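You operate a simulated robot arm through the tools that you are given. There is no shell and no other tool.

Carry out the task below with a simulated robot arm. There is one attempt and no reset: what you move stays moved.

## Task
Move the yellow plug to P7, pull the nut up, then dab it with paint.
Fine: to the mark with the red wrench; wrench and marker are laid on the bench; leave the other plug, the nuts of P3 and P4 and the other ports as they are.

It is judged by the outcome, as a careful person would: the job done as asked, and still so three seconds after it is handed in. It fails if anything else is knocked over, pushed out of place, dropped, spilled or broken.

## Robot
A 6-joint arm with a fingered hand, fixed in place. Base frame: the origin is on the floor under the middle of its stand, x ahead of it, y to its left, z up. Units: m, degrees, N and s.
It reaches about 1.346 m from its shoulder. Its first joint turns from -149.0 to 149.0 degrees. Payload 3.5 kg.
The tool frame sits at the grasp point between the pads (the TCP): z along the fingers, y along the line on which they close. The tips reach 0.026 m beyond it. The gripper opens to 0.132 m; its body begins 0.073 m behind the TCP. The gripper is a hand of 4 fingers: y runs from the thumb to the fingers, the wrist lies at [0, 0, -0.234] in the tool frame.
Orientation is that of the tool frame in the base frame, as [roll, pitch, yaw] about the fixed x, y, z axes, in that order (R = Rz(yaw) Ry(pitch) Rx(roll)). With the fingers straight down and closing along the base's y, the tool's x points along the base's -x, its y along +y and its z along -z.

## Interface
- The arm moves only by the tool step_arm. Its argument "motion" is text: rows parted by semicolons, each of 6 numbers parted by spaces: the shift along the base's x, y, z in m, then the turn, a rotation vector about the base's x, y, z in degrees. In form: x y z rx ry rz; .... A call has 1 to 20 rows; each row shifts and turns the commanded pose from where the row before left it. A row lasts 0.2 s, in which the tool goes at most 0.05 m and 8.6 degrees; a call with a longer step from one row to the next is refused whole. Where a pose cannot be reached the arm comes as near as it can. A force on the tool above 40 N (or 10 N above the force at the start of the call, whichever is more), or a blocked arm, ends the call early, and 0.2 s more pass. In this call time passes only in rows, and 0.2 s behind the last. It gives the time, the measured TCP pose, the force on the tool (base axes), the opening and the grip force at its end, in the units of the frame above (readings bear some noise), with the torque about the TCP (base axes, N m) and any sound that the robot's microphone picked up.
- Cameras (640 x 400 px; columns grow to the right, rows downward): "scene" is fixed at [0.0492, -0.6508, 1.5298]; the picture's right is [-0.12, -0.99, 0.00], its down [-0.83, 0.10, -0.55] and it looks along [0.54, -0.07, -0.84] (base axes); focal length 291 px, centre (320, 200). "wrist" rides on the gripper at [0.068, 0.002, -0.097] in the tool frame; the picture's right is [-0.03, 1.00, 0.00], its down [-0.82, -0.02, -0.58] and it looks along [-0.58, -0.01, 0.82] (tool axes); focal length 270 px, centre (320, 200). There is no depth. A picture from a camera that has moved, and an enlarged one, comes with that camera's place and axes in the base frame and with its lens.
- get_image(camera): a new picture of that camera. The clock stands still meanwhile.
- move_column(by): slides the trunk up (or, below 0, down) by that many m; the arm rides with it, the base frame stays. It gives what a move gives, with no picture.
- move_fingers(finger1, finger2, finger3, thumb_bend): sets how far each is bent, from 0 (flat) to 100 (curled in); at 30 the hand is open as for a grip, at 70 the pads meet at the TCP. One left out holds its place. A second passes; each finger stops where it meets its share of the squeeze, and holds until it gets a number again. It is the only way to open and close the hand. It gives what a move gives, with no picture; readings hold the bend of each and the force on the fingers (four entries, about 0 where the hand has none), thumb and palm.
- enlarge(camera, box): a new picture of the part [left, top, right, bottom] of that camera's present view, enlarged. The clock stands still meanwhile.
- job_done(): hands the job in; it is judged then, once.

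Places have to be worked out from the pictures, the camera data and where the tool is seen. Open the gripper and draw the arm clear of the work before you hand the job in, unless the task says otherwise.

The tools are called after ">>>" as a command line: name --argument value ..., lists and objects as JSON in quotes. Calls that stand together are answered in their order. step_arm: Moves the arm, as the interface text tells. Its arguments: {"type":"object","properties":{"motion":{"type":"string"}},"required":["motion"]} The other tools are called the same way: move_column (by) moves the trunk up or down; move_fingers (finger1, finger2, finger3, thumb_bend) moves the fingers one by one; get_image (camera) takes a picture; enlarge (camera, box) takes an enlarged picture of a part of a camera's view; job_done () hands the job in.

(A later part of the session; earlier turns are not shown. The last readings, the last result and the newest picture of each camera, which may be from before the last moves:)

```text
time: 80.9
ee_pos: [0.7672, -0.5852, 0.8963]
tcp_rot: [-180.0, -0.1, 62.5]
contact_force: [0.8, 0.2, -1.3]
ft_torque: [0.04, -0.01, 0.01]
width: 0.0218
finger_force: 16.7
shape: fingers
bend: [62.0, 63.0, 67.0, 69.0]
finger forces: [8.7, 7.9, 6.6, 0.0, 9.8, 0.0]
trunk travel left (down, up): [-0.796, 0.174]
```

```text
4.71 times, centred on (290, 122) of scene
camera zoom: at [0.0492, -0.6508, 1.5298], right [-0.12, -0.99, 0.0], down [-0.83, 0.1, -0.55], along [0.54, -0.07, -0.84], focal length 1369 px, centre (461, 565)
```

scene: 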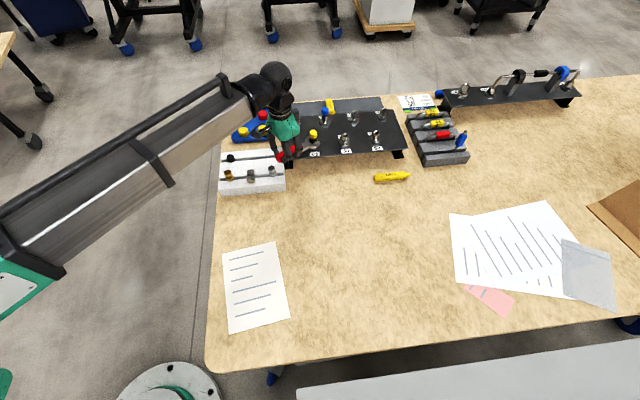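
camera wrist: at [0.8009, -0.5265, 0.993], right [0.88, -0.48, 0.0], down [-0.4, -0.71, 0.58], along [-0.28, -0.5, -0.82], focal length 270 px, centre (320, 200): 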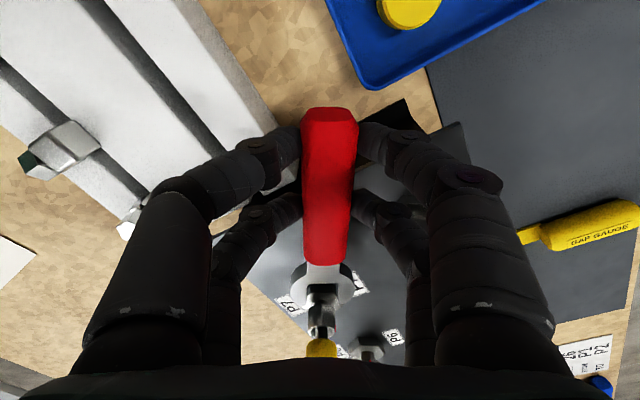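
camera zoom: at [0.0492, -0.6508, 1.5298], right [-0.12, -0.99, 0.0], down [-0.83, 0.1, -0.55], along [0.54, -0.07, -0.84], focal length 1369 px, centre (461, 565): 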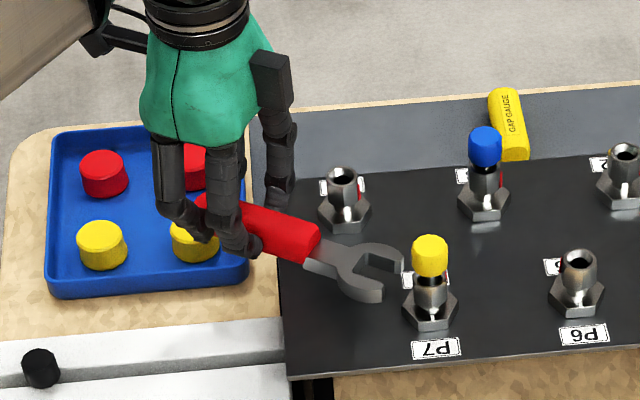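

The wrench is clear of the nut. I raise it 6 cm, above the plug tops, and swing back to the starting side for the second stroke.

>>> move_column --by 0.06

>>> step_arm --motion "-0.0134 -0.0081 0 0 0 7.5; -0.0134 -0.0081 0 0 0 7.5; -0.0134 -0.0081 0 0 0 7.5; -0.0134 -0.0081 0 0 0 7.5; -0.0134 -0.0081 0 0 0 7.5; -0.0134 -0.0081 0 0 0 7.5; -0.0134 -0.0081 0 0 0 7.5; -0.0134 -0.0081 0 0 0 7.5; -0.0134 -0.0081 0 0 0 7.5; -0.0134 -0.0081 0 0 0 7.5; -0.0134 -0.0081 0 0 0 7.5; -0.0134 -0.0081 0 0 0 7.5; -0.0134 -0.0081 0 0 0 7.5; -0.0134 -0.0081 0 0 0 7.5; -0.0134 -0.0081 0 0 0 7.5; -0.0134 -0.0081 0 0 0 7.5; 0 0 0 0 0 0"

>>> get_image --camera "wrist"

>>> enlarge --camera "wrist" --box '[270, 240, 370, 340]'

```text
time: 81.9
ee_pos: [0.7668, -0.5849, 0.9578]
tcp_rot: [180.0, -0.1, 62.5]
contact_force: [-0.6, 0.8, -0.8]
ft_torque: [0.05, -0.03, 0.01]
width: 0.0218
finger_force: 16.3
shape: fingers
bend: [62.0, 63.0, 67.0, 69.0]
finger forces: [8.6, 7.9, 6.7, 0.1, 9.9, 0.0]
trunk travel left (down, up): [-0.856, 0.114]
```

```text
time: 85.5
ee_pos: [0.5523, -0.7156, 0.9562]
tcp_rot: [179.9, -0.1, -177.4]
contact_force: [-1.3, 1.0, -1.6]
ft_torque: [0.02, 0.02, 0.0]
width: 0.0217
finger_force: 16.4
shape: fingers
bend: [62.0, 63.0, 67.0, 69.0]
finger forces: [8.5, 8.0, 6.6, 0.0, 9.7, 0.0]
trunk travel left (down, up): [-0.856, 0.114]
```

```text
taken
camera wrist: at [0.4848, -0.7179, 1.053], right [-0.02, 1.0, 0.0], down [0.82, 0.02, 0.58], along [0.58, 0.01, -0.82], focal length 270 px, centre (320, 200)
```

wrist: 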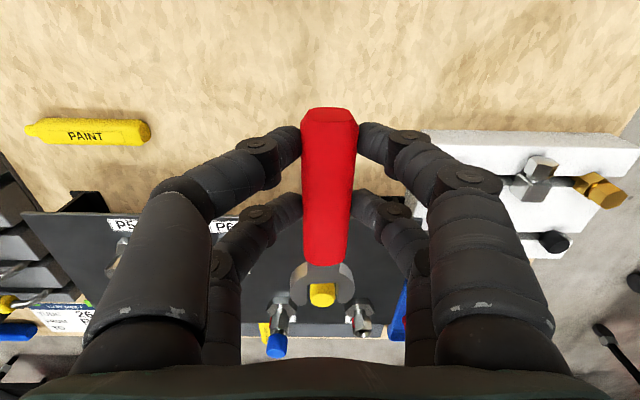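

```text
4.00 times, centred on (320, 290) of wrist
camera zoom: at [0.4848, -0.7179, 1.053], right [-0.02, 1.0, 0.0], down [0.82, 0.02, 0.58], along [0.58, 0.01, -0.82], focal length 1081 px, centre (320, -160)
```

zoom: 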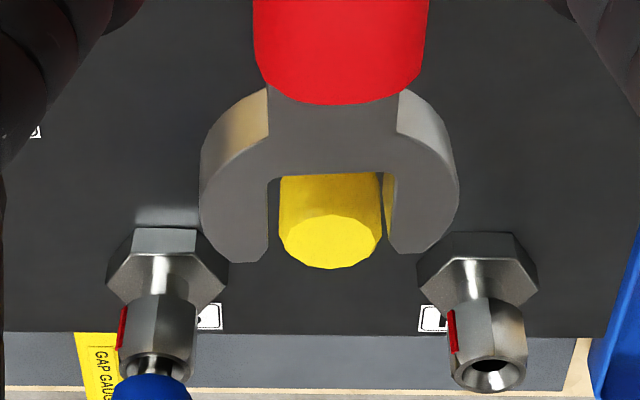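

Nearly back at the first standoff pose. I correct 2.4 mm in y, lower 6 cm and check the nut's orientation before engaging.

>>> step_arm --motion "0 0.0024 0 0 0 -0.1; 0 0 0 0 0 0"

>>> move_column --by -0.06

>>> enlarge --camera "wrist" --box '[280, 260, 360, 310]'

>>> enlarge --camera "wrist" --box '[280, 300, 360, 360]'

```text
time: 86.1
ee_pos: [0.5533, -0.7121, 0.9575]
tcp_rot: [-180.0, -0.1, -177.6]
contact_force: [-0.9, 0.1, -1.6]
ft_torque: [0.0, -0.01, 0.03]
width: 0.0217
finger_force: 16.6
shape: fingers
bend: [62.0, 63.0, 67.0, 69.0]
finger forces: [8.7, 7.9, 6.6, 0.1, 9.7, 0.0]
trunk travel left (down, up): [-0.856, 0.114]
```

```text
time: 87.1
ee_pos: [0.5521, -0.7128, 0.8972]
tcp_rot: [-180.0, -0.1, -177.5]
contact_force: [-0.2, 0.5, -1.8]
ft_torque: [0.01, 0.03, -0.02]
width: 0.0218
finger_force: 16.4
shape: fingers
bend: [62.0, 63.0, 67.0, 69.0]
finger forces: [8.5, 8.0, 6.6, 0.0, 9.7, 0.1]
trunk travel left (down, up): [-0.796, 0.174]
```

```text
8.00 times, centred on (320, 285) of wrist
camera zoom: at [0.4846, -0.7141, 0.9931], right [-0.02, 1.0, 0.0], down [0.82, 0.01, 0.58], along [0.58, 0.01, -0.82], focal length 2162 px, centre (320, -480)
```

zoom: 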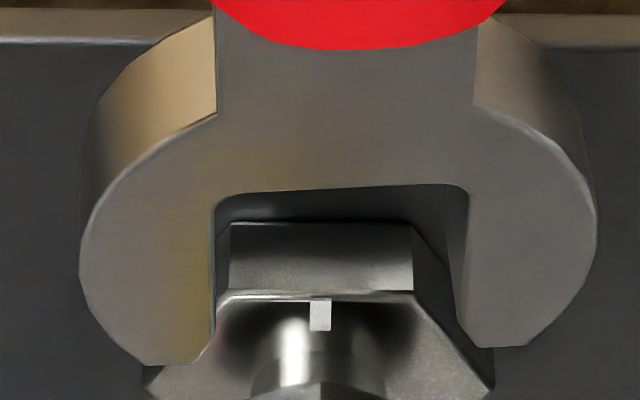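

```text
6.67 times, centred on (320, 330) of wrist
camera zoom: at [0.4846, -0.7141, 0.9931], right [-0.02, 1.0, 0.0], down [0.82, 0.01, 0.58], along [0.58, 0.01, -0.82], focal length 1802 px, centre (320, -667)
```

zoom: 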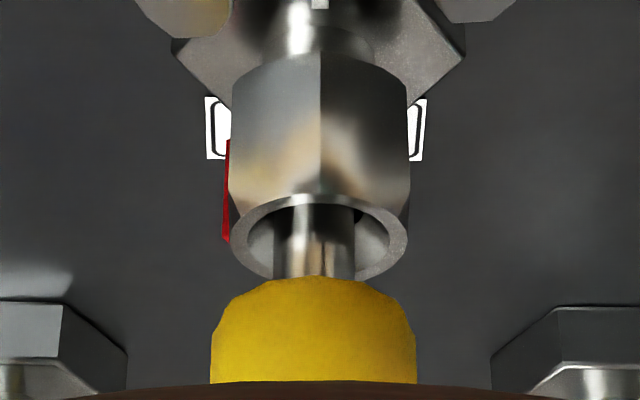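

The red stripe is now at the -y side (120° turned), and the nut has moved about 4 mm down the thread. That confirms clockwise is the tightening direction. I lower the wrench 5 mm to follow the nut, shift 1 mm in -y and advance in stages.

>>> move_column --by -0.005

>>> step_arm --motion "0.01 -0.0005 0 0 0 0; 0.01 -0.0005 0 0 0 0; 0.01 0 0 0 0 0; 0 0 0 0 0 0"

>>> enlarge --camera "wrist" --box '[280, 265, 360, 325]'

```text
time: 87.7
ee_pos: [0.5527, -0.7119, 0.8935]
tcp_rot: [-180.0, -0.1, -177.6]
contact_force: [-1.3, -0.3, -0.4]
ft_torque: [-0.03, 0.05, 0.0]
width: 0.0219
finger_force: 16.5
shape: fingers
bend: [62.0, 63.0, 67.0, 69.0]
finger forces: [8.6, 7.9, 6.7, 0.0, 9.7, 0.0]
trunk travel left (down, up): [-0.791, 0.179]
```

```text
time: 88.7
ee_pos: [0.5788, -0.7135, 0.8944]
tcp_rot: [180.0, -0.3, -177.7]
contact_force: [-22.9, 2.2, 0.0]
ft_torque: [0.18, 0.6, 0.31]
width: 0.0219
finger_force: 16.1
shape: fingers
bend: [62.0, 62.0, 67.0, 69.0]
finger forces: [8.5, 8.9, 4.9, 0.0, 9.7, 0.1]
trunk travel left (down, up): [-0.791, 0.179]
```

```text
6.67 times, centred on (320, 295) of wrist
camera zoom: at [0.511, -0.7145, 0.9894], right [-0.02, 1.0, 0.0], down [0.82, 0.01, 0.57], along [0.57, 0.01, -0.82], focal length 1802 px, centre (320, -433)
```

zoom: 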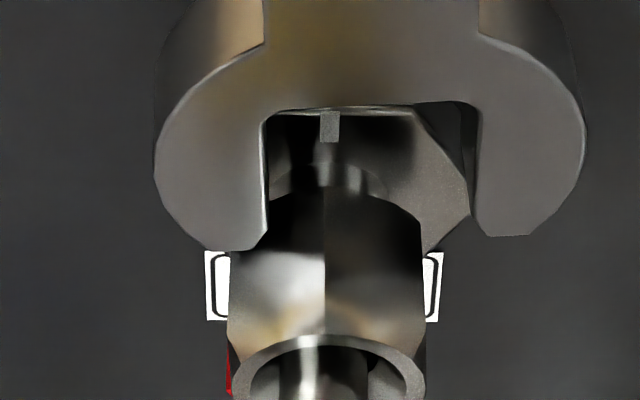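

The push met 23 N: at the lowered height the jaw's lower side struck the fixed base hex and turned the wrench slightly in the hand. I back straight out and raise to the height that worked before.

>>> step_arm --motion "-0.005 0 0 0 0 0; -0.01 0 0 0 0 0; -0.01 0 0 0 0 0; -0.005 0 0 0 0 0; 0 0 0 0 0 0"

>>> move_column --by 0.005

>>> get_image --camera "wrist"

>>> enlarge --camera "wrist" --box '[270, 240, 370, 340]'

>>> enlarge --camera "wrist" --box '[280, 260, 360, 310]'

```text
time: 89.8
ee_pos: [0.5537, -0.7137, 0.892]
tcp_rot: [180.0, -0.1, -177.6]
contact_force: [-1.1, 0.3, 0.0]
ft_torque: [-0.01, 0.05, 0.0]
width: 0.0216
finger_force: 16.5
shape: fingers
bend: [62.0, 62.0, 67.0, 69.0]
finger forces: [8.8, 7.3, 6.8, 0.0, 9.3, 0.0]
trunk travel left (down, up): [-0.791, 0.179]
```

```text
time: 90.4
ee_pos: [0.553, -0.7122, 0.8971]
tcp_rot: [180.0, -0.2, -177.6]
contact_force: [0.0, 0.1, -1.1]
ft_torque: [-0.03, 0.03, -0.03]
width: 0.0216
finger_force: 15.9
shape: fingers
bend: [62.0, 62.0, 67.0, 69.0]
finger forces: [8.9, 7.4, 6.6, 0.0, 9.4, 0.1]
trunk travel left (down, up): [-0.796, 0.174]
```

```text
taken
camera wrist: at [0.485, -0.7148, 0.993], right [-0.02, 1.0, 0.0], down [0.82, 0.01, 0.58], along [0.58, 0.01, -0.82], focal length 270 px, centre (320, 200)
```

wrist: 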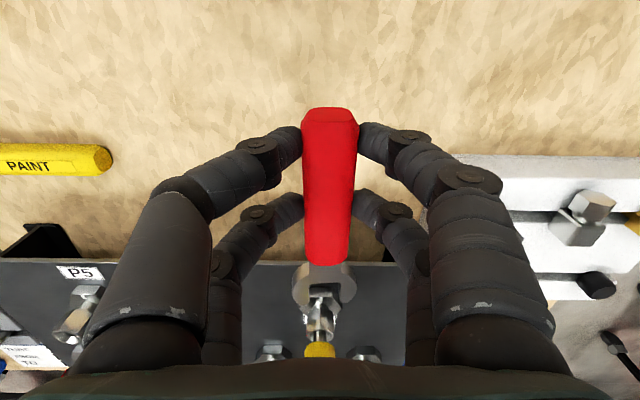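

```text
4.00 times, centred on (320, 290) of wrist
camera zoom: at [0.485, -0.7148, 0.993], right [-0.02, 1.0, 0.0], down [0.82, 0.01, 0.58], along [0.58, 0.01, -0.82], focal length 1081 px, centre (320, -160)
```

zoom: 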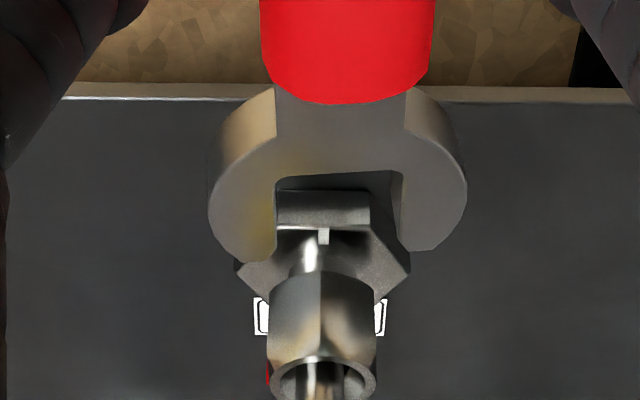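

```text
8.00 times, centred on (320, 285) of wrist
camera zoom: at [0.485, -0.7148, 0.993], right [-0.02, 1.0, 0.0], down [0.82, 0.01, 0.58], along [0.58, 0.01, -0.82], focal length 2162 px, centre (320, -480)
```

zoom: 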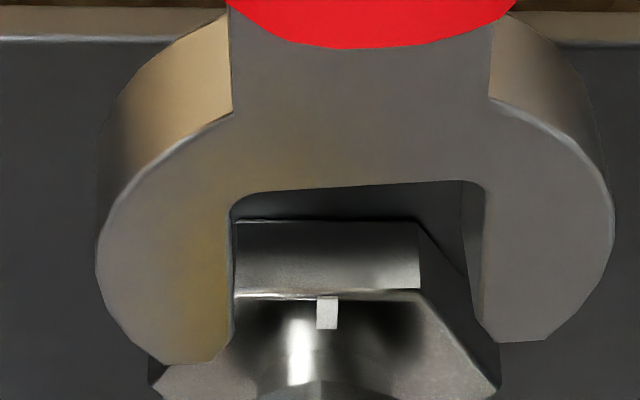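

Back at the standoff the wrench has only shifted about 1.6 mm sideways in the hand, with its orientation unchanged. At this height the jaw clears the base and still covers the nut, so I correct -1.9 mm in y and advance in small stages.

>>> step_arm --motion "0 -0.0019 0 0 0 0; 0.01 0 0 0 0 0; 0.01 0 0 0 0 0; 0 0 0 0 0 0"

>>> enlarge --camera "wrist" --box '[280, 265, 360, 325]'

```text
time: 91.4
ee_pos: [0.5738, -0.7158, 0.8967]
tcp_rot: [-180.0, -0.1, -177.6]
contact_force: [0.5, -0.7, -1.3]
ft_torque: [-0.02, 0.03, 0.02]
width: 0.0216
finger_force: 15.8
shape: fingers
bend: [62.0, 62.0, 67.0, 69.0]
finger forces: [8.9, 7.3, 6.7, 0.1, 9.3, 0.0]
trunk travel left (down, up): [-0.796, 0.174]
```

```text
6.67 times, centred on (320, 295) of wrist
camera zoom: at [0.5059, -0.7172, 0.993], right [-0.02, 1.0, 0.0], down [0.82, 0.01, 0.58], along [0.58, 0.01, -0.82], focal length 1802 px, centre (320, -433)
```

zoom: 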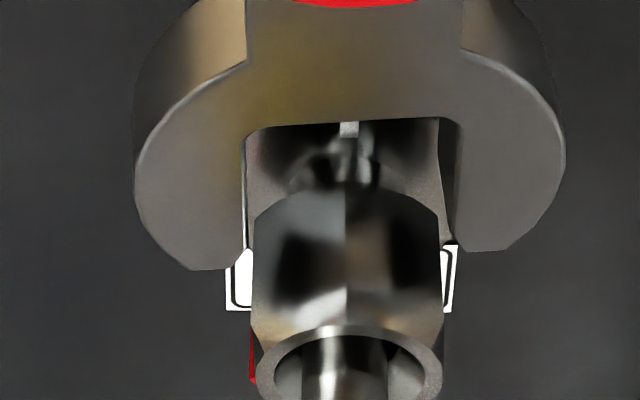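

Centred within a fraction of a millimetre. I advance another 1.2 cm.

>>> step_arm --motion "0.006 0 0 0 0 0; 0.006 0 0 0 0 0; 0 0 0 0 0 0"

>>> enlarge --camera "wrist" --box '[280, 265, 360, 325]'

```text
time: 92.2
ee_pos: [0.5859, -0.7148, 0.8966]
tcp_rot: [180.0, -0.1, -177.5]
contact_force: [-0.6, 0.4, -0.9]
ft_torque: [0.02, 0.09, 0.0]
width: 0.0215
finger_force: 15.5
shape: fingers
bend: [62.0, 62.0, 67.0, 69.0]
finger forces: [8.9, 7.0, 6.8, 0.0, 9.3, 0.0]
trunk travel left (down, up): [-0.796, 0.174]
```

```text
6.67 times, centred on (320, 295) of wrist
camera zoom: at [0.5175, -0.7162, 0.993], right [-0.02, 1.0, 0.0], down [0.82, 0.01, 0.58], along [0.58, 0.01, -0.82], focal length 1802 px, centre (320, -433)
```

zoom: 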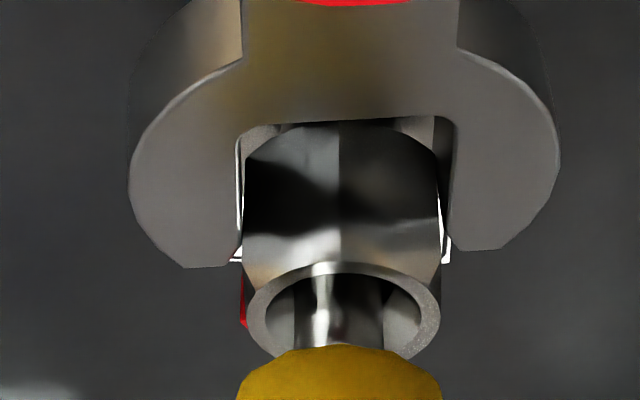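

The nut is entering the jaw squarely with no contact force. I advance the remaining 12 mm.

>>> step_arm --motion "0.004 0 0 0 0 0; 0.004 0 0 0 0 0; 0.004 0 0 0 0 0; 0 0 0 0 0 0"

>>> enlarge --camera "wrist" --box '[280, 265, 360, 325]'

```text
time: 93.2
ee_pos: [0.5969, -0.7143, 0.8981]
tcp_rot: [-180.0, -0.1, -177.6]
contact_force: [-0.5, 0.5, -2.2]
ft_torque: [0.01, 0.06, 0.02]
width: 0.0217
finger_force: 15.6
shape: fingers
bend: [62.0, 62.0, 67.0, 69.0]
finger forces: [8.7, 7.4, 6.5, 0.1, 9.4, 0.0]
trunk travel left (down, up): [-0.796, 0.174]
```

```text
6.67 times, centred on (320, 295) of wrist
camera zoom: at [0.529, -0.7161, 0.993], right [-0.02, 1.0, 0.0], down [0.82, 0.01, 0.58], along [0.58, 0.01, -0.82], focal length 1802 px, centre (320, -433)
```

zoom: 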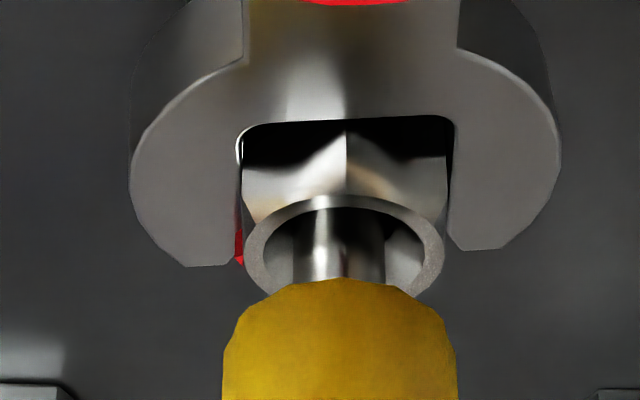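

The jaw is fully engaged again. I start the second stroke, 30° first.

>>> step_arm --motion "0.0003 0.0107 0 0 0 -6; 0.0012 0.0107 0 0 0 -6; 0.0023 0.0105 0 0 0 -6; 0.0034 0.0102 0 0 0 -6; 0.0044 0.0098 0 0 0 -6; 0 0 0 0 0 0"

>>> enlarge --camera "wrist" --box '[280, 265, 360, 325]'

```text
time: 94.6
ee_pos: [0.6089, -0.6627, 0.897]
tcp_rot: [180.0, -0.1, 152.4]
contact_force: [-0.2, -0.4, -0.9]
ft_torque: [0.1, 0.07, 0.05]
width: 0.0219
finger_force: 16.1
shape: fingers
bend: [62.0, 62.0, 67.0, 69.0]
finger forces: [8.2, 7.3, 6.5, 0.0, 10.1, 0.0]
trunk travel left (down, up): [-0.796, 0.174]
```

```text
6.67 times, centred on (320, 295) of wrist
camera zoom: at [0.5493, -0.6298, 0.9931], right [0.49, 0.87, 0.0], down [0.71, -0.4, 0.58], along [0.5, -0.28, -0.82], focal length 1802 px, centre (320, -433)
```

zoom: 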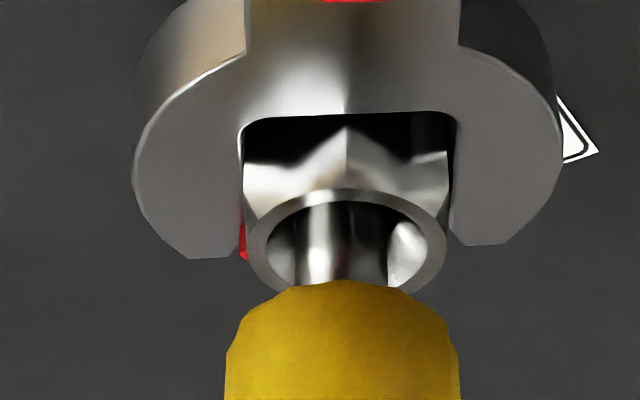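

It turns smoothly. Another 30°.

>>> step_arm --motion "0.0055 0.0093 0 0 0 -6; 0.0064 0.0086 0 0 0 -6; 0.0073 0.0079 0 0 0 -6; 0.0080 0.0071 0 0 0 -6; 0.0087 0.0062 0 0 0 -6; 0 0 0 0 0 0"

>>> enlarge --camera "wrist" --box '[280, 265, 360, 325]'

```text
time: 96.0
ee_pos: [0.6461, -0.622, 0.8968]
tcp_rot: [180.0, -0.1, 122.3]
contact_force: [-2.6, -2.8, -2.2]
ft_torque: [0.07, 0.04, 0.06]
width: 0.0218
finger_force: 16.0
shape: fingers
bend: [62.0, 62.0, 67.0, 69.0]
finger forces: [7.9, 7.0, 6.8, 0.0, 11.2, 0.0]
trunk travel left (down, up): [-0.796, 0.174]
```

```text
6.67 times, centred on (320, 295) of wrist
camera zoom: at [0.6103, -0.5649, 0.993], right [0.86, 0.51, 0.0], down [0.42, -0.7, 0.58], along [0.3, -0.49, -0.82], focal length 1802 px, centre (320, -433)
```

zoom: 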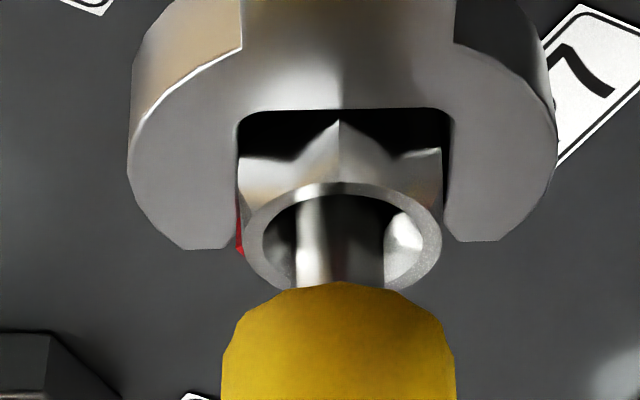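

Resistance is now noticeable (about 4 N at the handle), as expected on tightening. 60° remain; I go on in 18° steps.

>>> step_arm --motion "0.0095 0.0050 0 0 0 -6; 0.0099 0.0042 0 0 0 -6; 0.0103 0.0031 0 0 0 -6; 0 0 0 0 0 0"

>>> enlarge --camera "wrist" --box '[280, 265, 360, 325]'

```text
time: 97.0
ee_pos: [0.6744, -0.6114, 0.8969]
tcp_rot: [179.9, -0.1, 104.3]
contact_force: [-2.7, -3.5, -1.7]
ft_torque: [0.07, -0.02, 0.09]
width: 0.0218
finger_force: 16.7
shape: fingers
bend: [63.0, 63.0, 67.0, 68.0]
finger forces: [7.7, 7.1, 6.8, 0.0, 11.7, 0.1]
trunk travel left (down, up): [-0.796, 0.174]
```

```text
6.67 times, centred on (320, 295) of wrist
camera zoom: at [0.6593, -0.5443, 0.9931], right [0.97, 0.22, 0.0], down [0.18, -0.8, 0.58], along [0.13, -0.56, -0.82], focal length 1802 px, centre (320, -433)
```

zoom: 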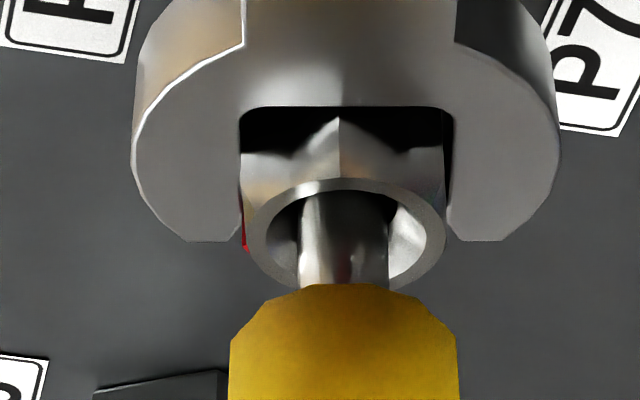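

Torque is steady. I continue another 18°.

>>> step_arm --motion "0.0106 0.0019 0 0 0 -6; 0.0108 0.0010 0 0 0 -6; 0.0107 -0.0001 0 0 0 -6; 0 0 0 0 0 0"

>>> enlarge --camera "wrist" --box '[280, 265, 360, 325]'

>>> enlarge --camera "scene" --box '[240, 80, 340, 165]'

```text
time: 98.0
ee_pos: [0.7073, -0.6081, 0.8977]
tcp_rot: [-180.0, -0.2, 86.2]
contact_force: [-3.6, 7.2, -0.4]
ft_torque: [0.31, -0.06, 0.03]
width: 0.0218
finger_force: 16.4
shape: fingers
bend: [63.0, 63.0, 66.0, 68.0]
finger forces: [7.6, 6.8, 7.0, 0.0, 11.8, 0.1]
trunk travel left (down, up): [-0.796, 0.174]
```

```text
6.67 times, centred on (320, 295) of wrist
camera zoom: at [0.7135, -0.5407, 0.9935], right [1.0, -0.09, 0.0], down [-0.07, -0.81, 0.58], along [-0.05, -0.57, -0.82], focal length 1802 px, centre (320, -433)
```

zoom: 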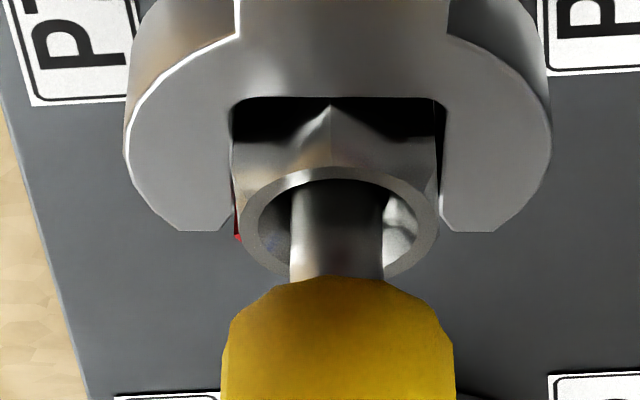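

```text
4.71 times, centred on (290, 122) of scene
camera zoom: at [0.0492, -0.6508, 1.5298], right [-0.12, -0.99, 0.0], down [-0.83, 0.1, -0.55], along [0.54, -0.07, -0.84], focal length 1369 px, centre (461, 565)
```

zoom: 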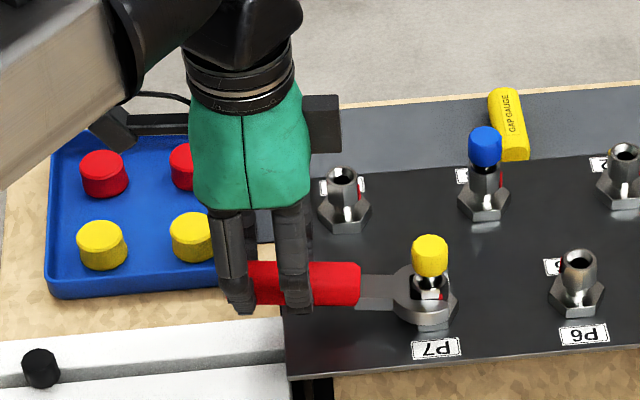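

The stripe is now visible in the scene view on the front-right of P7's nut. The jaw throat is pressing 7 N radially, so I open the radius by 1 mm and continue 12°.

>>> step_arm --motion "0.0054 0.0004 0 0 0 -3; 0.0054 -0.0007 0 0 0 -3; 0.0053 -0.0010 0 0 0 -3; 0.0052 -0.0015 0 0 0 -3; 0 0 0 0 0 0"

>>> enlarge --camera "wrist" --box '[280, 265, 360, 325]'

>>> enlarge --camera "scene" --box '[305, 125, 355, 165]'

```text
time: 99.2
ee_pos: [0.7297, -0.6111, 0.8981]
tcp_rot: [180.0, 0.0, 74.3]
contact_force: [-4.8, 3.3, -1.8]
ft_torque: [0.13, -0.03, 0.01]
width: 0.0214
finger_force: 16.5
shape: fingers
bend: [63.0, 63.0, 66.0, 68.0]
finger forces: [7.3, 6.5, 7.2, 0.0, 12.1, 0.0]
trunk travel left (down, up): [-0.796, 0.174]
```

```text
6.67 times, centred on (320, 295) of wrist
camera zoom: at [0.7495, -0.547, 0.9932], right [0.96, -0.29, 0.0], down [-0.24, -0.78, 0.58], along [-0.17, -0.55, -0.82], focal length 1802 px, centre (320, -433)
```

zoom: 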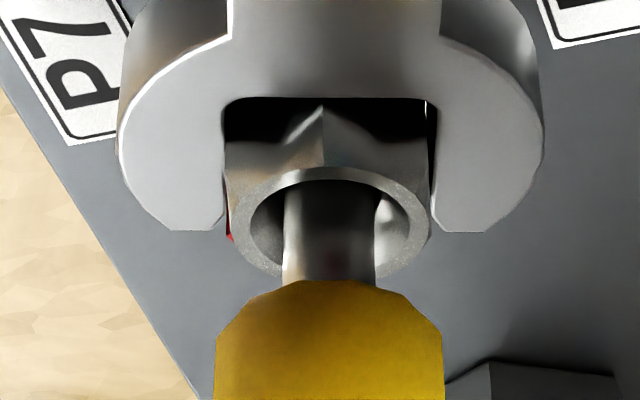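

```text
10.00 times, centred on (330, 145) of scene
camera zoom: at [0.0492, -0.6508, 1.5298], right [-0.12, -0.99, 0.0], down [-0.83, 0.1, -0.55], along [0.54, -0.07, -0.84], focal length 2910 px, centre (220, 750)
```

zoom: 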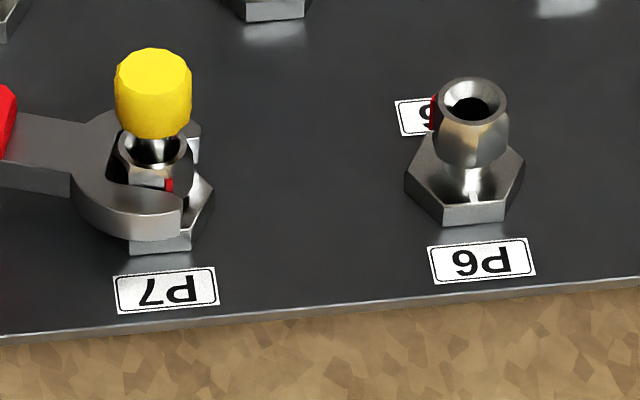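

The stripe is coming round to the front with about 12° to go. I finish the arc in 3° rows.

>>> step_arm --motion "0.0051 -0.0017 0 0 0 -3; 0.0051 -0.0019 0 0 0 -3; 0.0049 -0.0022 0 0 0 -3; 0.0048 -0.0025 0 0 0 -3; 0 0 0 0 0 0"

>>> enlarge --camera "wrist" --box '[280, 265, 360, 325]'

>>> enlarge --camera "scene" --box '[305, 125, 355, 165]'

```text
time: 100.4
ee_pos: [0.7494, -0.6184, 0.8977]
tcp_rot: [179.9, 0.0, 62.4]
contact_force: [-3.2, 5.1, -1.9]
ft_torque: [0.2, -0.1, 0.12]
width: 0.0217
finger_force: 16.7
shape: fingers
bend: [63.0, 63.0, 66.0, 68.0]
finger forces: [7.3, 6.6, 6.9, 0.0, 12.3, 0.0]
trunk travel left (down, up): [-0.796, 0.174]
```

```text
6.67 times, centred on (320, 295) of wrist
camera zoom: at [0.7814, -0.5605, 0.9933], right [0.87, -0.49, 0.0], down [-0.4, -0.71, 0.58], along [-0.28, -0.5, -0.82], focal length 1802 px, centre (320, -433)
```

zoom: 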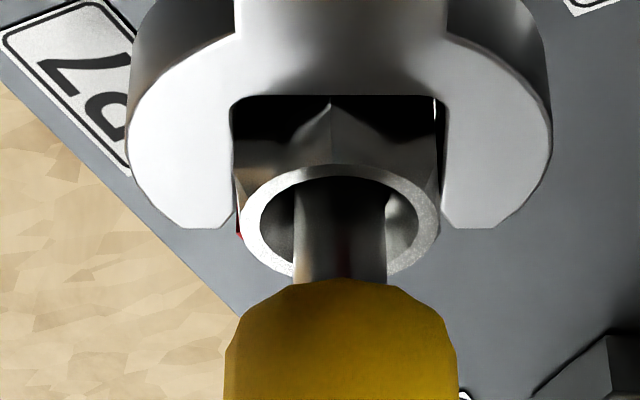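

```text
10.00 times, centred on (330, 145) of scene
camera zoom: at [0.0492, -0.6508, 1.5298], right [-0.12, -0.99, 0.0], down [-0.83, 0.1, -0.55], along [0.54, -0.07, -0.84], focal length 2910 px, centre (220, 750)
```

zoom: 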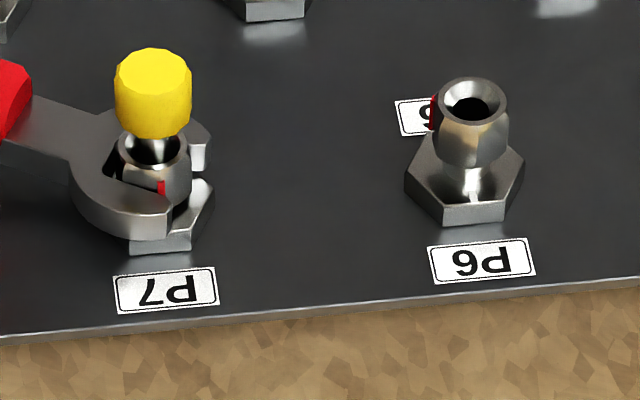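

The stripe is very near the front centre. I withdraw the wrench straight out 4 cm to compare the stripe with the white mark unobstructed.

>>> step_arm --motion "0.0025 0.0043 0 0 0 0; 0.005 0.0087 0 0 0 0; 0.005 0.0087 0 0 0 0; 0.005 0.0087 0 0 0 0; 0.0025 0.0043 0 0 0 0; 0 0 0 0 0 0"

>>> enlarge --camera "scene" --box '[305, 125, 355, 165]'

>>> enlarge --camera "scene" --box '[302, 130, 327, 160]'

```text
time: 101.8
ee_pos: [0.7678, -0.5833, 0.8974]
tcp_rot: [-180.0, 0.0, 62.4]
contact_force: [-0.9, -0.1, -1.8]
ft_torque: [0.01, -0.01, 0.0]
width: 0.0217
finger_force: 16.3
shape: fingers
bend: [62.0, 63.0, 67.0, 68.0]
finger forces: [8.6, 7.9, 6.5, 0.1, 9.8, 0.1]
trunk travel left (down, up): [-0.796, 0.174]
```

```text
10.00 times, centred on (330, 145) of scene
camera zoom: at [0.0492, -0.6508, 1.5298], right [-0.12, -0.99, 0.0], down [-0.83, 0.1, -0.55], along [0.54, -0.07, -0.84], focal length 2910 px, centre (220, 750)
```

zoom: 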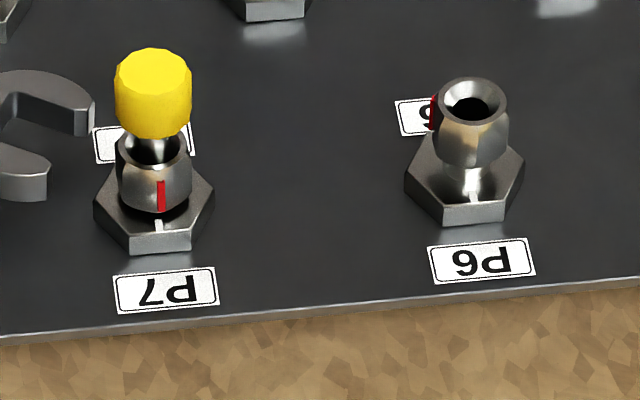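

```text
13.33 times, centred on (314, 145) of scene
camera zoom: at [0.0492, -0.6508, 1.5298], right [-0.12, -0.99, 0.0], down [-0.83, 0.1, -0.55], along [0.54, -0.07, -0.84], focal length 3879 px, centre (393, 933)
```

zoom: 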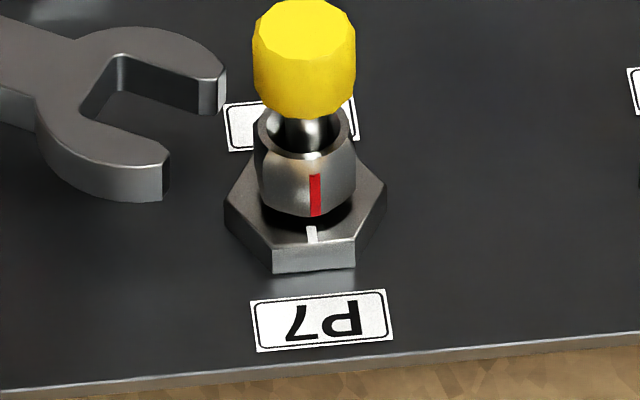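

The red stripe is almost on the white mark; it lags by roughly 4–5°, from jaw play. I re-seat the wrench aligned with the nut as it now stands (+5°) and then turn the last few degrees. First I rotate about the nut axis at this standoff.

>>> step_arm --motion "-0.0056 0.0028 0 0 0 2.5; -0.0056 0.0027 0 0 0 2.5; 0 0 0 0 0 0"

>>> get_image --camera "wrist"

>>> enlarge --camera "wrist" --box '[280, 260, 360, 310]'

>>> enlarge --camera "wrist" --box '[280, 290, 360, 360]'

```text
time: 102.6
ee_pos: [0.7559, -0.5793, 0.898]
tcp_rot: [-180.0, 0.0, 67.4]
contact_force: [-0.1, -0.9, -0.5]
ft_torque: [0.06, -0.02, 0.0]
width: 0.0216
finger_force: 16.3
shape: fingers
bend: [62.0, 63.0, 67.0, 68.0]
finger forces: [8.6, 8.0, 6.6, 0.0, 9.9, 0.0]
trunk travel left (down, up): [-0.796, 0.174]
```

```text
taken
camera wrist: at [0.7857, -0.5173, 0.993], right [0.91, -0.41, 0.0], down [-0.33, -0.75, 0.58], along [-0.23, -0.53, -0.82], focal length 270 px, centre (320, 200)
```

wrist: 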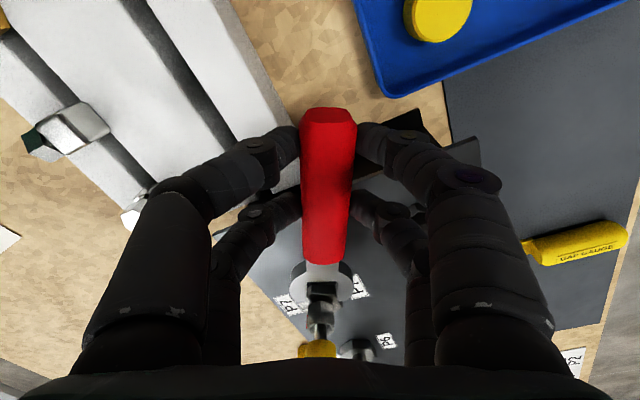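

```text
8.00 times, centred on (320, 285) of wrist
camera zoom: at [0.7857, -0.5173, 0.993], right [0.91, -0.41, 0.0], down [-0.33, -0.75, 0.58], along [-0.23, -0.53, -0.82], focal length 2162 px, centre (320, -480)
```

zoom: 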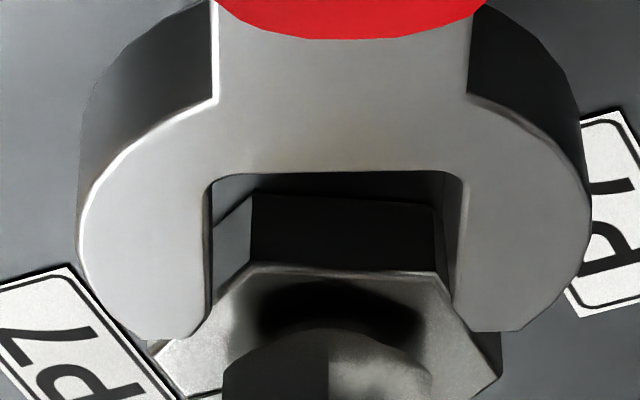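

```text
5.71 times, centred on (320, 325) of wrist
camera zoom: at [0.7857, -0.5173, 0.993], right [0.91, -0.41, 0.0], down [-0.33, -0.75, 0.58], along [-0.23, -0.53, -0.82], focal length 1544 px, centre (320, -514)
```

zoom: 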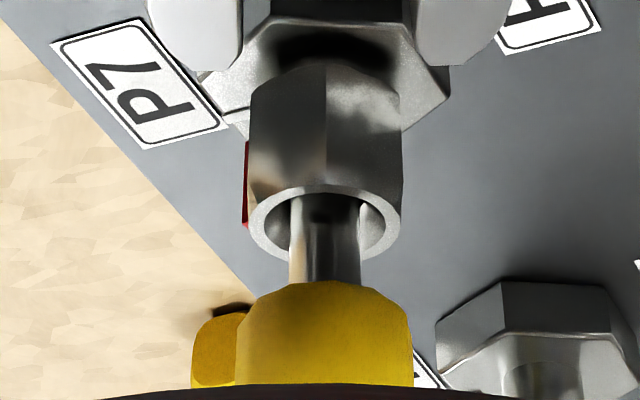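

Nut and jaw line up well for re-seating. I advance 2 cm along the wrench axis and check.

>>> step_arm --motion "-0.0038 -0.0092 0 0 0 0; -0.0042 -0.0091 0 0 0 0; 0 0 0 0 0 0"

>>> enlarge --camera "wrist" --box '[280, 265, 360, 325]'

```text
time: 103.4
ee_pos: [0.7488, -0.5969, 0.8962]
tcp_rot: [180.0, -0.1, 67.4]
contact_force: [-0.4, 0.7, -1.9]
ft_torque: [0.02, -0.08, 0.0]
width: 0.0216
finger_force: 16.7
shape: fingers
bend: [62.0, 63.0, 67.0, 68.0]
finger forces: [8.7, 7.9, 6.6, 0.0, 9.9, 0.0]
trunk travel left (down, up): [-0.796, 0.174]
```

```text
6.67 times, centred on (320, 295) of wrist
camera zoom: at [0.7772, -0.5351, 0.993], right [0.91, -0.41, 0.0], down [-0.33, -0.75, 0.58], along [-0.24, -0.53, -0.82], focal length 1802 px, centre (320, -433)
```

zoom: 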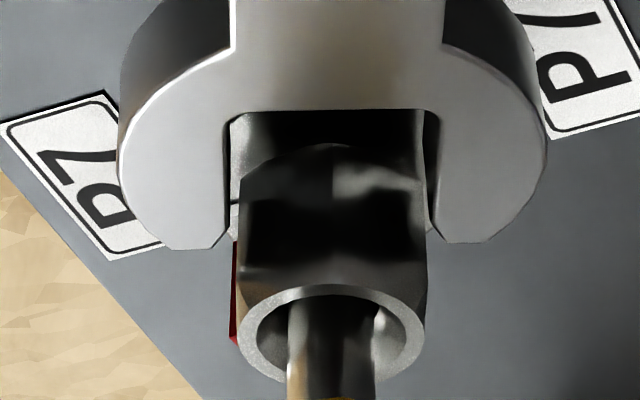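

Still centred within about half a millimetre. I advance the rest with a tiny lateral correction.

>>> step_arm --motion "-0.0022 -0.0056 0 0 0 0; -0.0025 -0.0054 0 0 0 0; -0.0025 -0.0054 0 0 0 0; -0.0008 -0.0018 0 0 0 0; 0 0 0 0 0 0"

>>> enlarge --camera "wrist" --box '[280, 265, 360, 325]'

```text
time: 104.6
ee_pos: [0.7393, -0.6161, 0.8961]
tcp_rot: [180.0, -0.1, 67.4]
contact_force: [0.8, 1.7, -1.5]
ft_torque: [0.05, -0.05, -0.02]
width: 0.0215
finger_force: 16.1
shape: fingers
bend: [62.0, 63.0, 67.0, 68.0]
finger forces: [8.6, 8.0, 6.7, 0.1, 9.7, 0.0]
trunk travel left (down, up): [-0.796, 0.174]
```

```text
6.67 times, centred on (320, 295) of wrist
camera zoom: at [0.7687, -0.5545, 0.9931], right [0.91, -0.41, 0.0], down [-0.33, -0.75, 0.58], along [-0.24, -0.53, -0.82], focal length 1802 px, centre (320, -433)
```

zoom: 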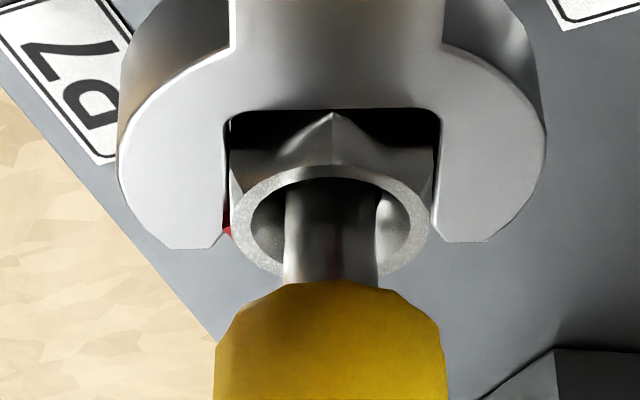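

Seated again. I turn 8° clockwise in 2° rows and compare the stripe's position in the scene view.

>>> step_arm --motion "0.0034 -0.0012 0 0 0 -2; 0.0032 -0.0016 0 0 0 -2; 0.0031 -0.0017 0 0 0 -2; 0.0031 -0.0019 0 0 0 -2; 0 0 0 0 0 0"

>>> enlarge --camera "scene" --box '[302, 130, 327, 160]'

>>> enlarge --camera "wrist" --box '[280, 265, 360, 325]'

```text
time: 105.8
ee_pos: [0.7525, -0.6225, 0.8977]
tcp_rot: [-179.9, -0.1, 59.3]
contact_force: [-7.0, 2.7, -1.0]
ft_torque: [0.07, 0.01, 0.05]
width: 0.0219
finger_force: 17.0
shape: fingers
bend: [63.0, 63.0, 66.0, 68.0]
finger forces: [7.1, 6.4, 7.8, 0.0, 12.3, 0.1]
trunk travel left (down, up): [-0.796, 0.174]
```

```text
13.33 times, centred on (314, 145) of scene
camera zoom: at [0.0492, -0.6508, 1.5298], right [-0.12, -0.99, 0.0], down [-0.83, 0.1, -0.55], along [0.54, -0.07, -0.84], focal length 3879 px, centre (393, 933)
```

zoom: 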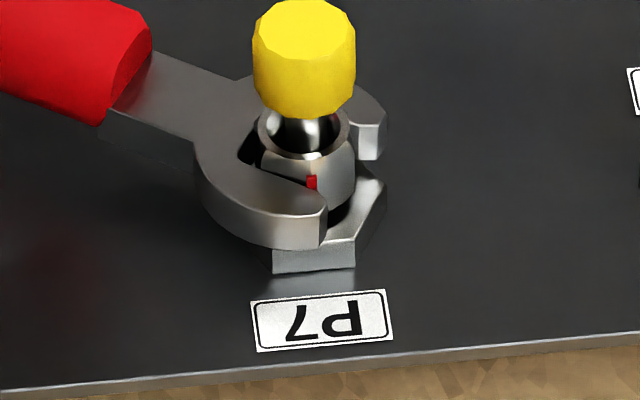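

```text
6.67 times, centred on (320, 295) of wrist
camera zoom: at [0.7898, -0.5653, 0.9934], right [0.85, -0.53, 0.0], down [-0.43, -0.69, 0.58], along [-0.31, -0.49, -0.82], focal length 1802 px, centre (320, -433)
```

zoom: 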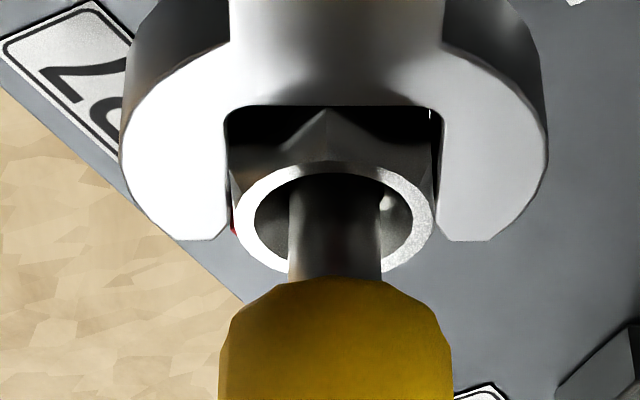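

The stripe is now within about 1.5° of the mark. I turn 2° more.

>>> step_arm --motion "0.0015 -0.0009 0 0 0 -1; 0.0015 -0.0010 0 0 0 -1; 0 0 0 0 0 0"

>>> enlarge --camera "scene" --box '[302, 130, 327, 160]'

```text
time: 106.6
ee_pos: [0.7565, -0.6235, 0.8982]
tcp_rot: [-180.0, -0.1, 57.5]
contact_force: [-5.5, 3.8, -0.3]
ft_torque: [0.08, 0.01, 0.04]
width: 0.0218
finger_force: 16.8
shape: fingers
bend: [63.0, 63.0, 66.0, 68.0]
finger forces: [7.1, 6.3, 7.9, 0.1, 12.3, 0.0]
trunk travel left (down, up): [-0.796, 0.174]
```

```text
13.33 times, centred on (314, 145) of scene
camera zoom: at [0.0492, -0.6508, 1.5298], right [-0.12, -0.99, 0.0], down [-0.83, 0.1, -0.55], along [0.54, -0.07, -0.84], focal length 3879 px, centre (393, 933)
```

zoom: 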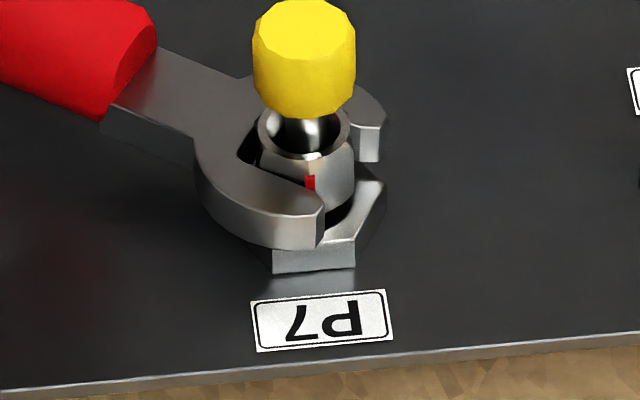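

The stripe is now at the expected position for the mark. I relieve the load with a 1.5° back-off and withdraw straight out.

>>> step_arm --motion "-0.0022 0.0014 0 0 0 1.5; 0.0028 0.0042 0 0 0 0; 0.0055 0.0083 0 0 0 0; 0.0055 0.0083 0 0 0 0; 0.0055 0.0083 0 0 0 0; 0.0028 0.0042 0 0 0 0; 0 0 0 0 0 0"

>>> enlarge --camera "scene" --box '[302, 130, 327, 160]'

>>> enlarge --camera "scene" --box '[240, 80, 380, 185]'

```text
time: 108.2
ee_pos: [0.7751, -0.5895, 0.8971]
tcp_rot: [180.0, 0.0, 58.9]
contact_force: [-0.8, -0.3, -0.7]
ft_torque: [0.06, -0.06, 0.01]
width: 0.0218
finger_force: 16.5
shape: fingers
bend: [62.0, 63.0, 67.0, 68.0]
finger forces: [8.6, 7.8, 6.5, 0.0, 9.8, 0.0]
trunk travel left (down, up): [-0.796, 0.174]
```

```text
13.33 times, centred on (314, 145) of scene
camera zoom: at [0.0492, -0.6508, 1.5298], right [-0.12, -0.99, 0.0], down [-0.83, 0.1, -0.55], along [0.54, -0.07, -0.84], focal length 3879 px, centre (393, 933)
```

zoom: 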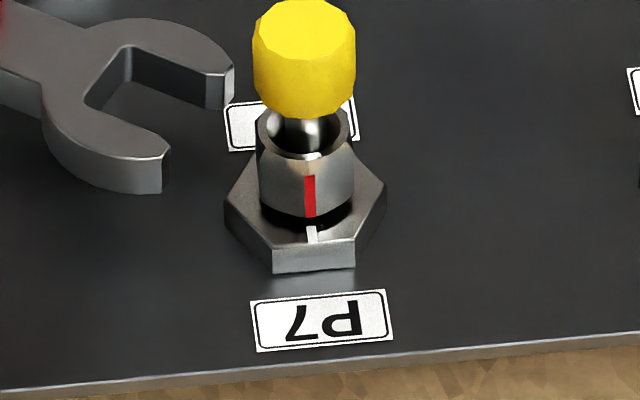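

```text
3.81 times, centred on (310, 132) of scene
camera zoom: at [0.0492, -0.6508, 1.5298], right [-0.12, -0.99, 0.0], down [-0.83, 0.1, -0.55], along [0.54, -0.07, -0.84], focal length 1108 px, centre (358, 457)
```

zoom: 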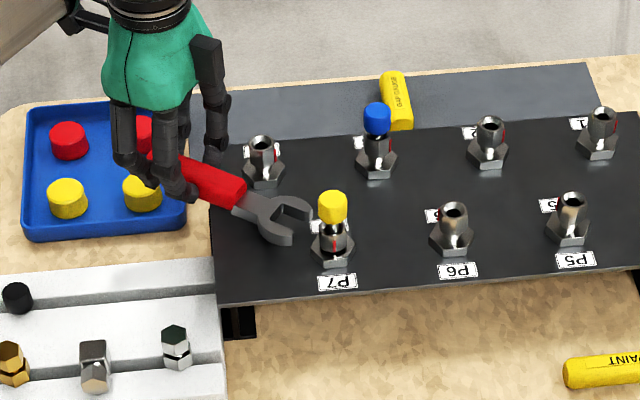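

The red stripe is in line with the white mark, and P4's nut and the others are untouched. I carry the wrench at a safe height back to the free bench area in front of the panel and lay it down.

>>> move_column --by 0.06

>>> step_arm --motion "-0.0199 -0.0069 0 0 0 7.5; -0.0199 -0.0069 0 0 0 7.5; -0.0199 -0.0069 0 0 0 7.5; -0.0199 -0.0069 0 0 0 7.5; -0.0199 -0.0069 0 0 0 7.5; -0.0199 -0.0069 0 0 0 7.5; -0.0199 -0.0069 0 0 0 7.5; -0.0199 -0.0069 0 0 0 7.5; -0.0199 -0.0069 0 0 0 7.5; -0.0199 -0.0069 0 0 0 7.5; -0.0199 -0.0069 0 0 0 7.5; -0.0199 -0.0069 0 0 0 7.5; -0.0199 -0.0069 0 0 0 7.5; -0.0199 -0.0069 0 0 0 7.5; -0.0199 -0.0069 0 0 0 7.5; -0.0199 -0.0069 0 0 0 7.5; 0 0 0 0 0 0"

>>> move_column --by -0.125

>>> get_image --camera "wrist"

>>> get_image --camera "scene"

```text
time: 109.2
ee_pos: [0.7767, -0.5888, 0.9565]
tcp_rot: [-180.0, -0.1, 58.9]
contact_force: [-1.2, 0.9, -1.1]
ft_torque: [0.08, -0.04, 0.04]
width: 0.0218
finger_force: 16.1
shape: fingers
bend: [62.0, 63.0, 67.0, 68.0]
finger forces: [8.5, 7.8, 6.4, 0.0, 9.9, 0.0]
trunk travel left (down, up): [-0.856, 0.114]
```

```text
time: 112.8
ee_pos: [0.4557, -0.7018, 0.9584]
tcp_rot: [179.9, -0.1, 179.0]
contact_force: [-0.1, 0.6, -1.5]
ft_torque: [-0.04, 0.08, 0.0]
width: 0.0218
finger_force: 16.5
shape: fingers
bend: [62.0, 63.0, 67.0, 68.0]
finger forces: [8.6, 7.8, 6.5, 0.0, 9.9, 0.0]
trunk travel left (down, up): [-0.856, 0.114]
```

```text
time: 114.3
ee_pos: [0.4558, -0.701, 0.8325]
tcp_rot: [180.0, -0.2, 178.9]
contact_force: [-0.1, -0.8, -2.7]
ft_torque: [0.0, 0.03, 0.0]
width: 0.0215
finger_force: 16.6
shape: fingers
bend: [62.0, 63.0, 67.0, 68.0]
finger forces: [8.6, 7.8, 6.5, 0.0, 9.9, 0.0]
trunk travel left (down, up): [-0.731, 0.239]
```

```text
taken
camera wrist: at [0.3881, -0.6996, 0.9281], right [0.04, 1.0, 0.0], down [0.82, -0.04, 0.58], along [0.58, -0.03, -0.82], focal length 270 px, centre (320, 200)
```

wrist: 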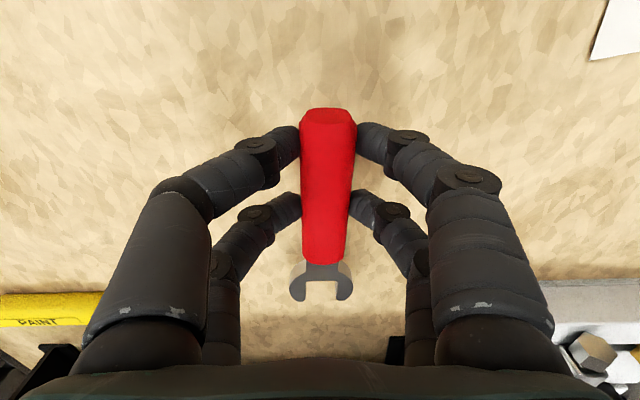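

```text
taken
```

scene: 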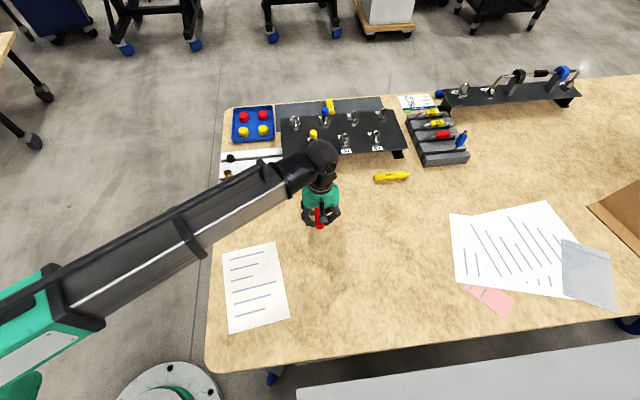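

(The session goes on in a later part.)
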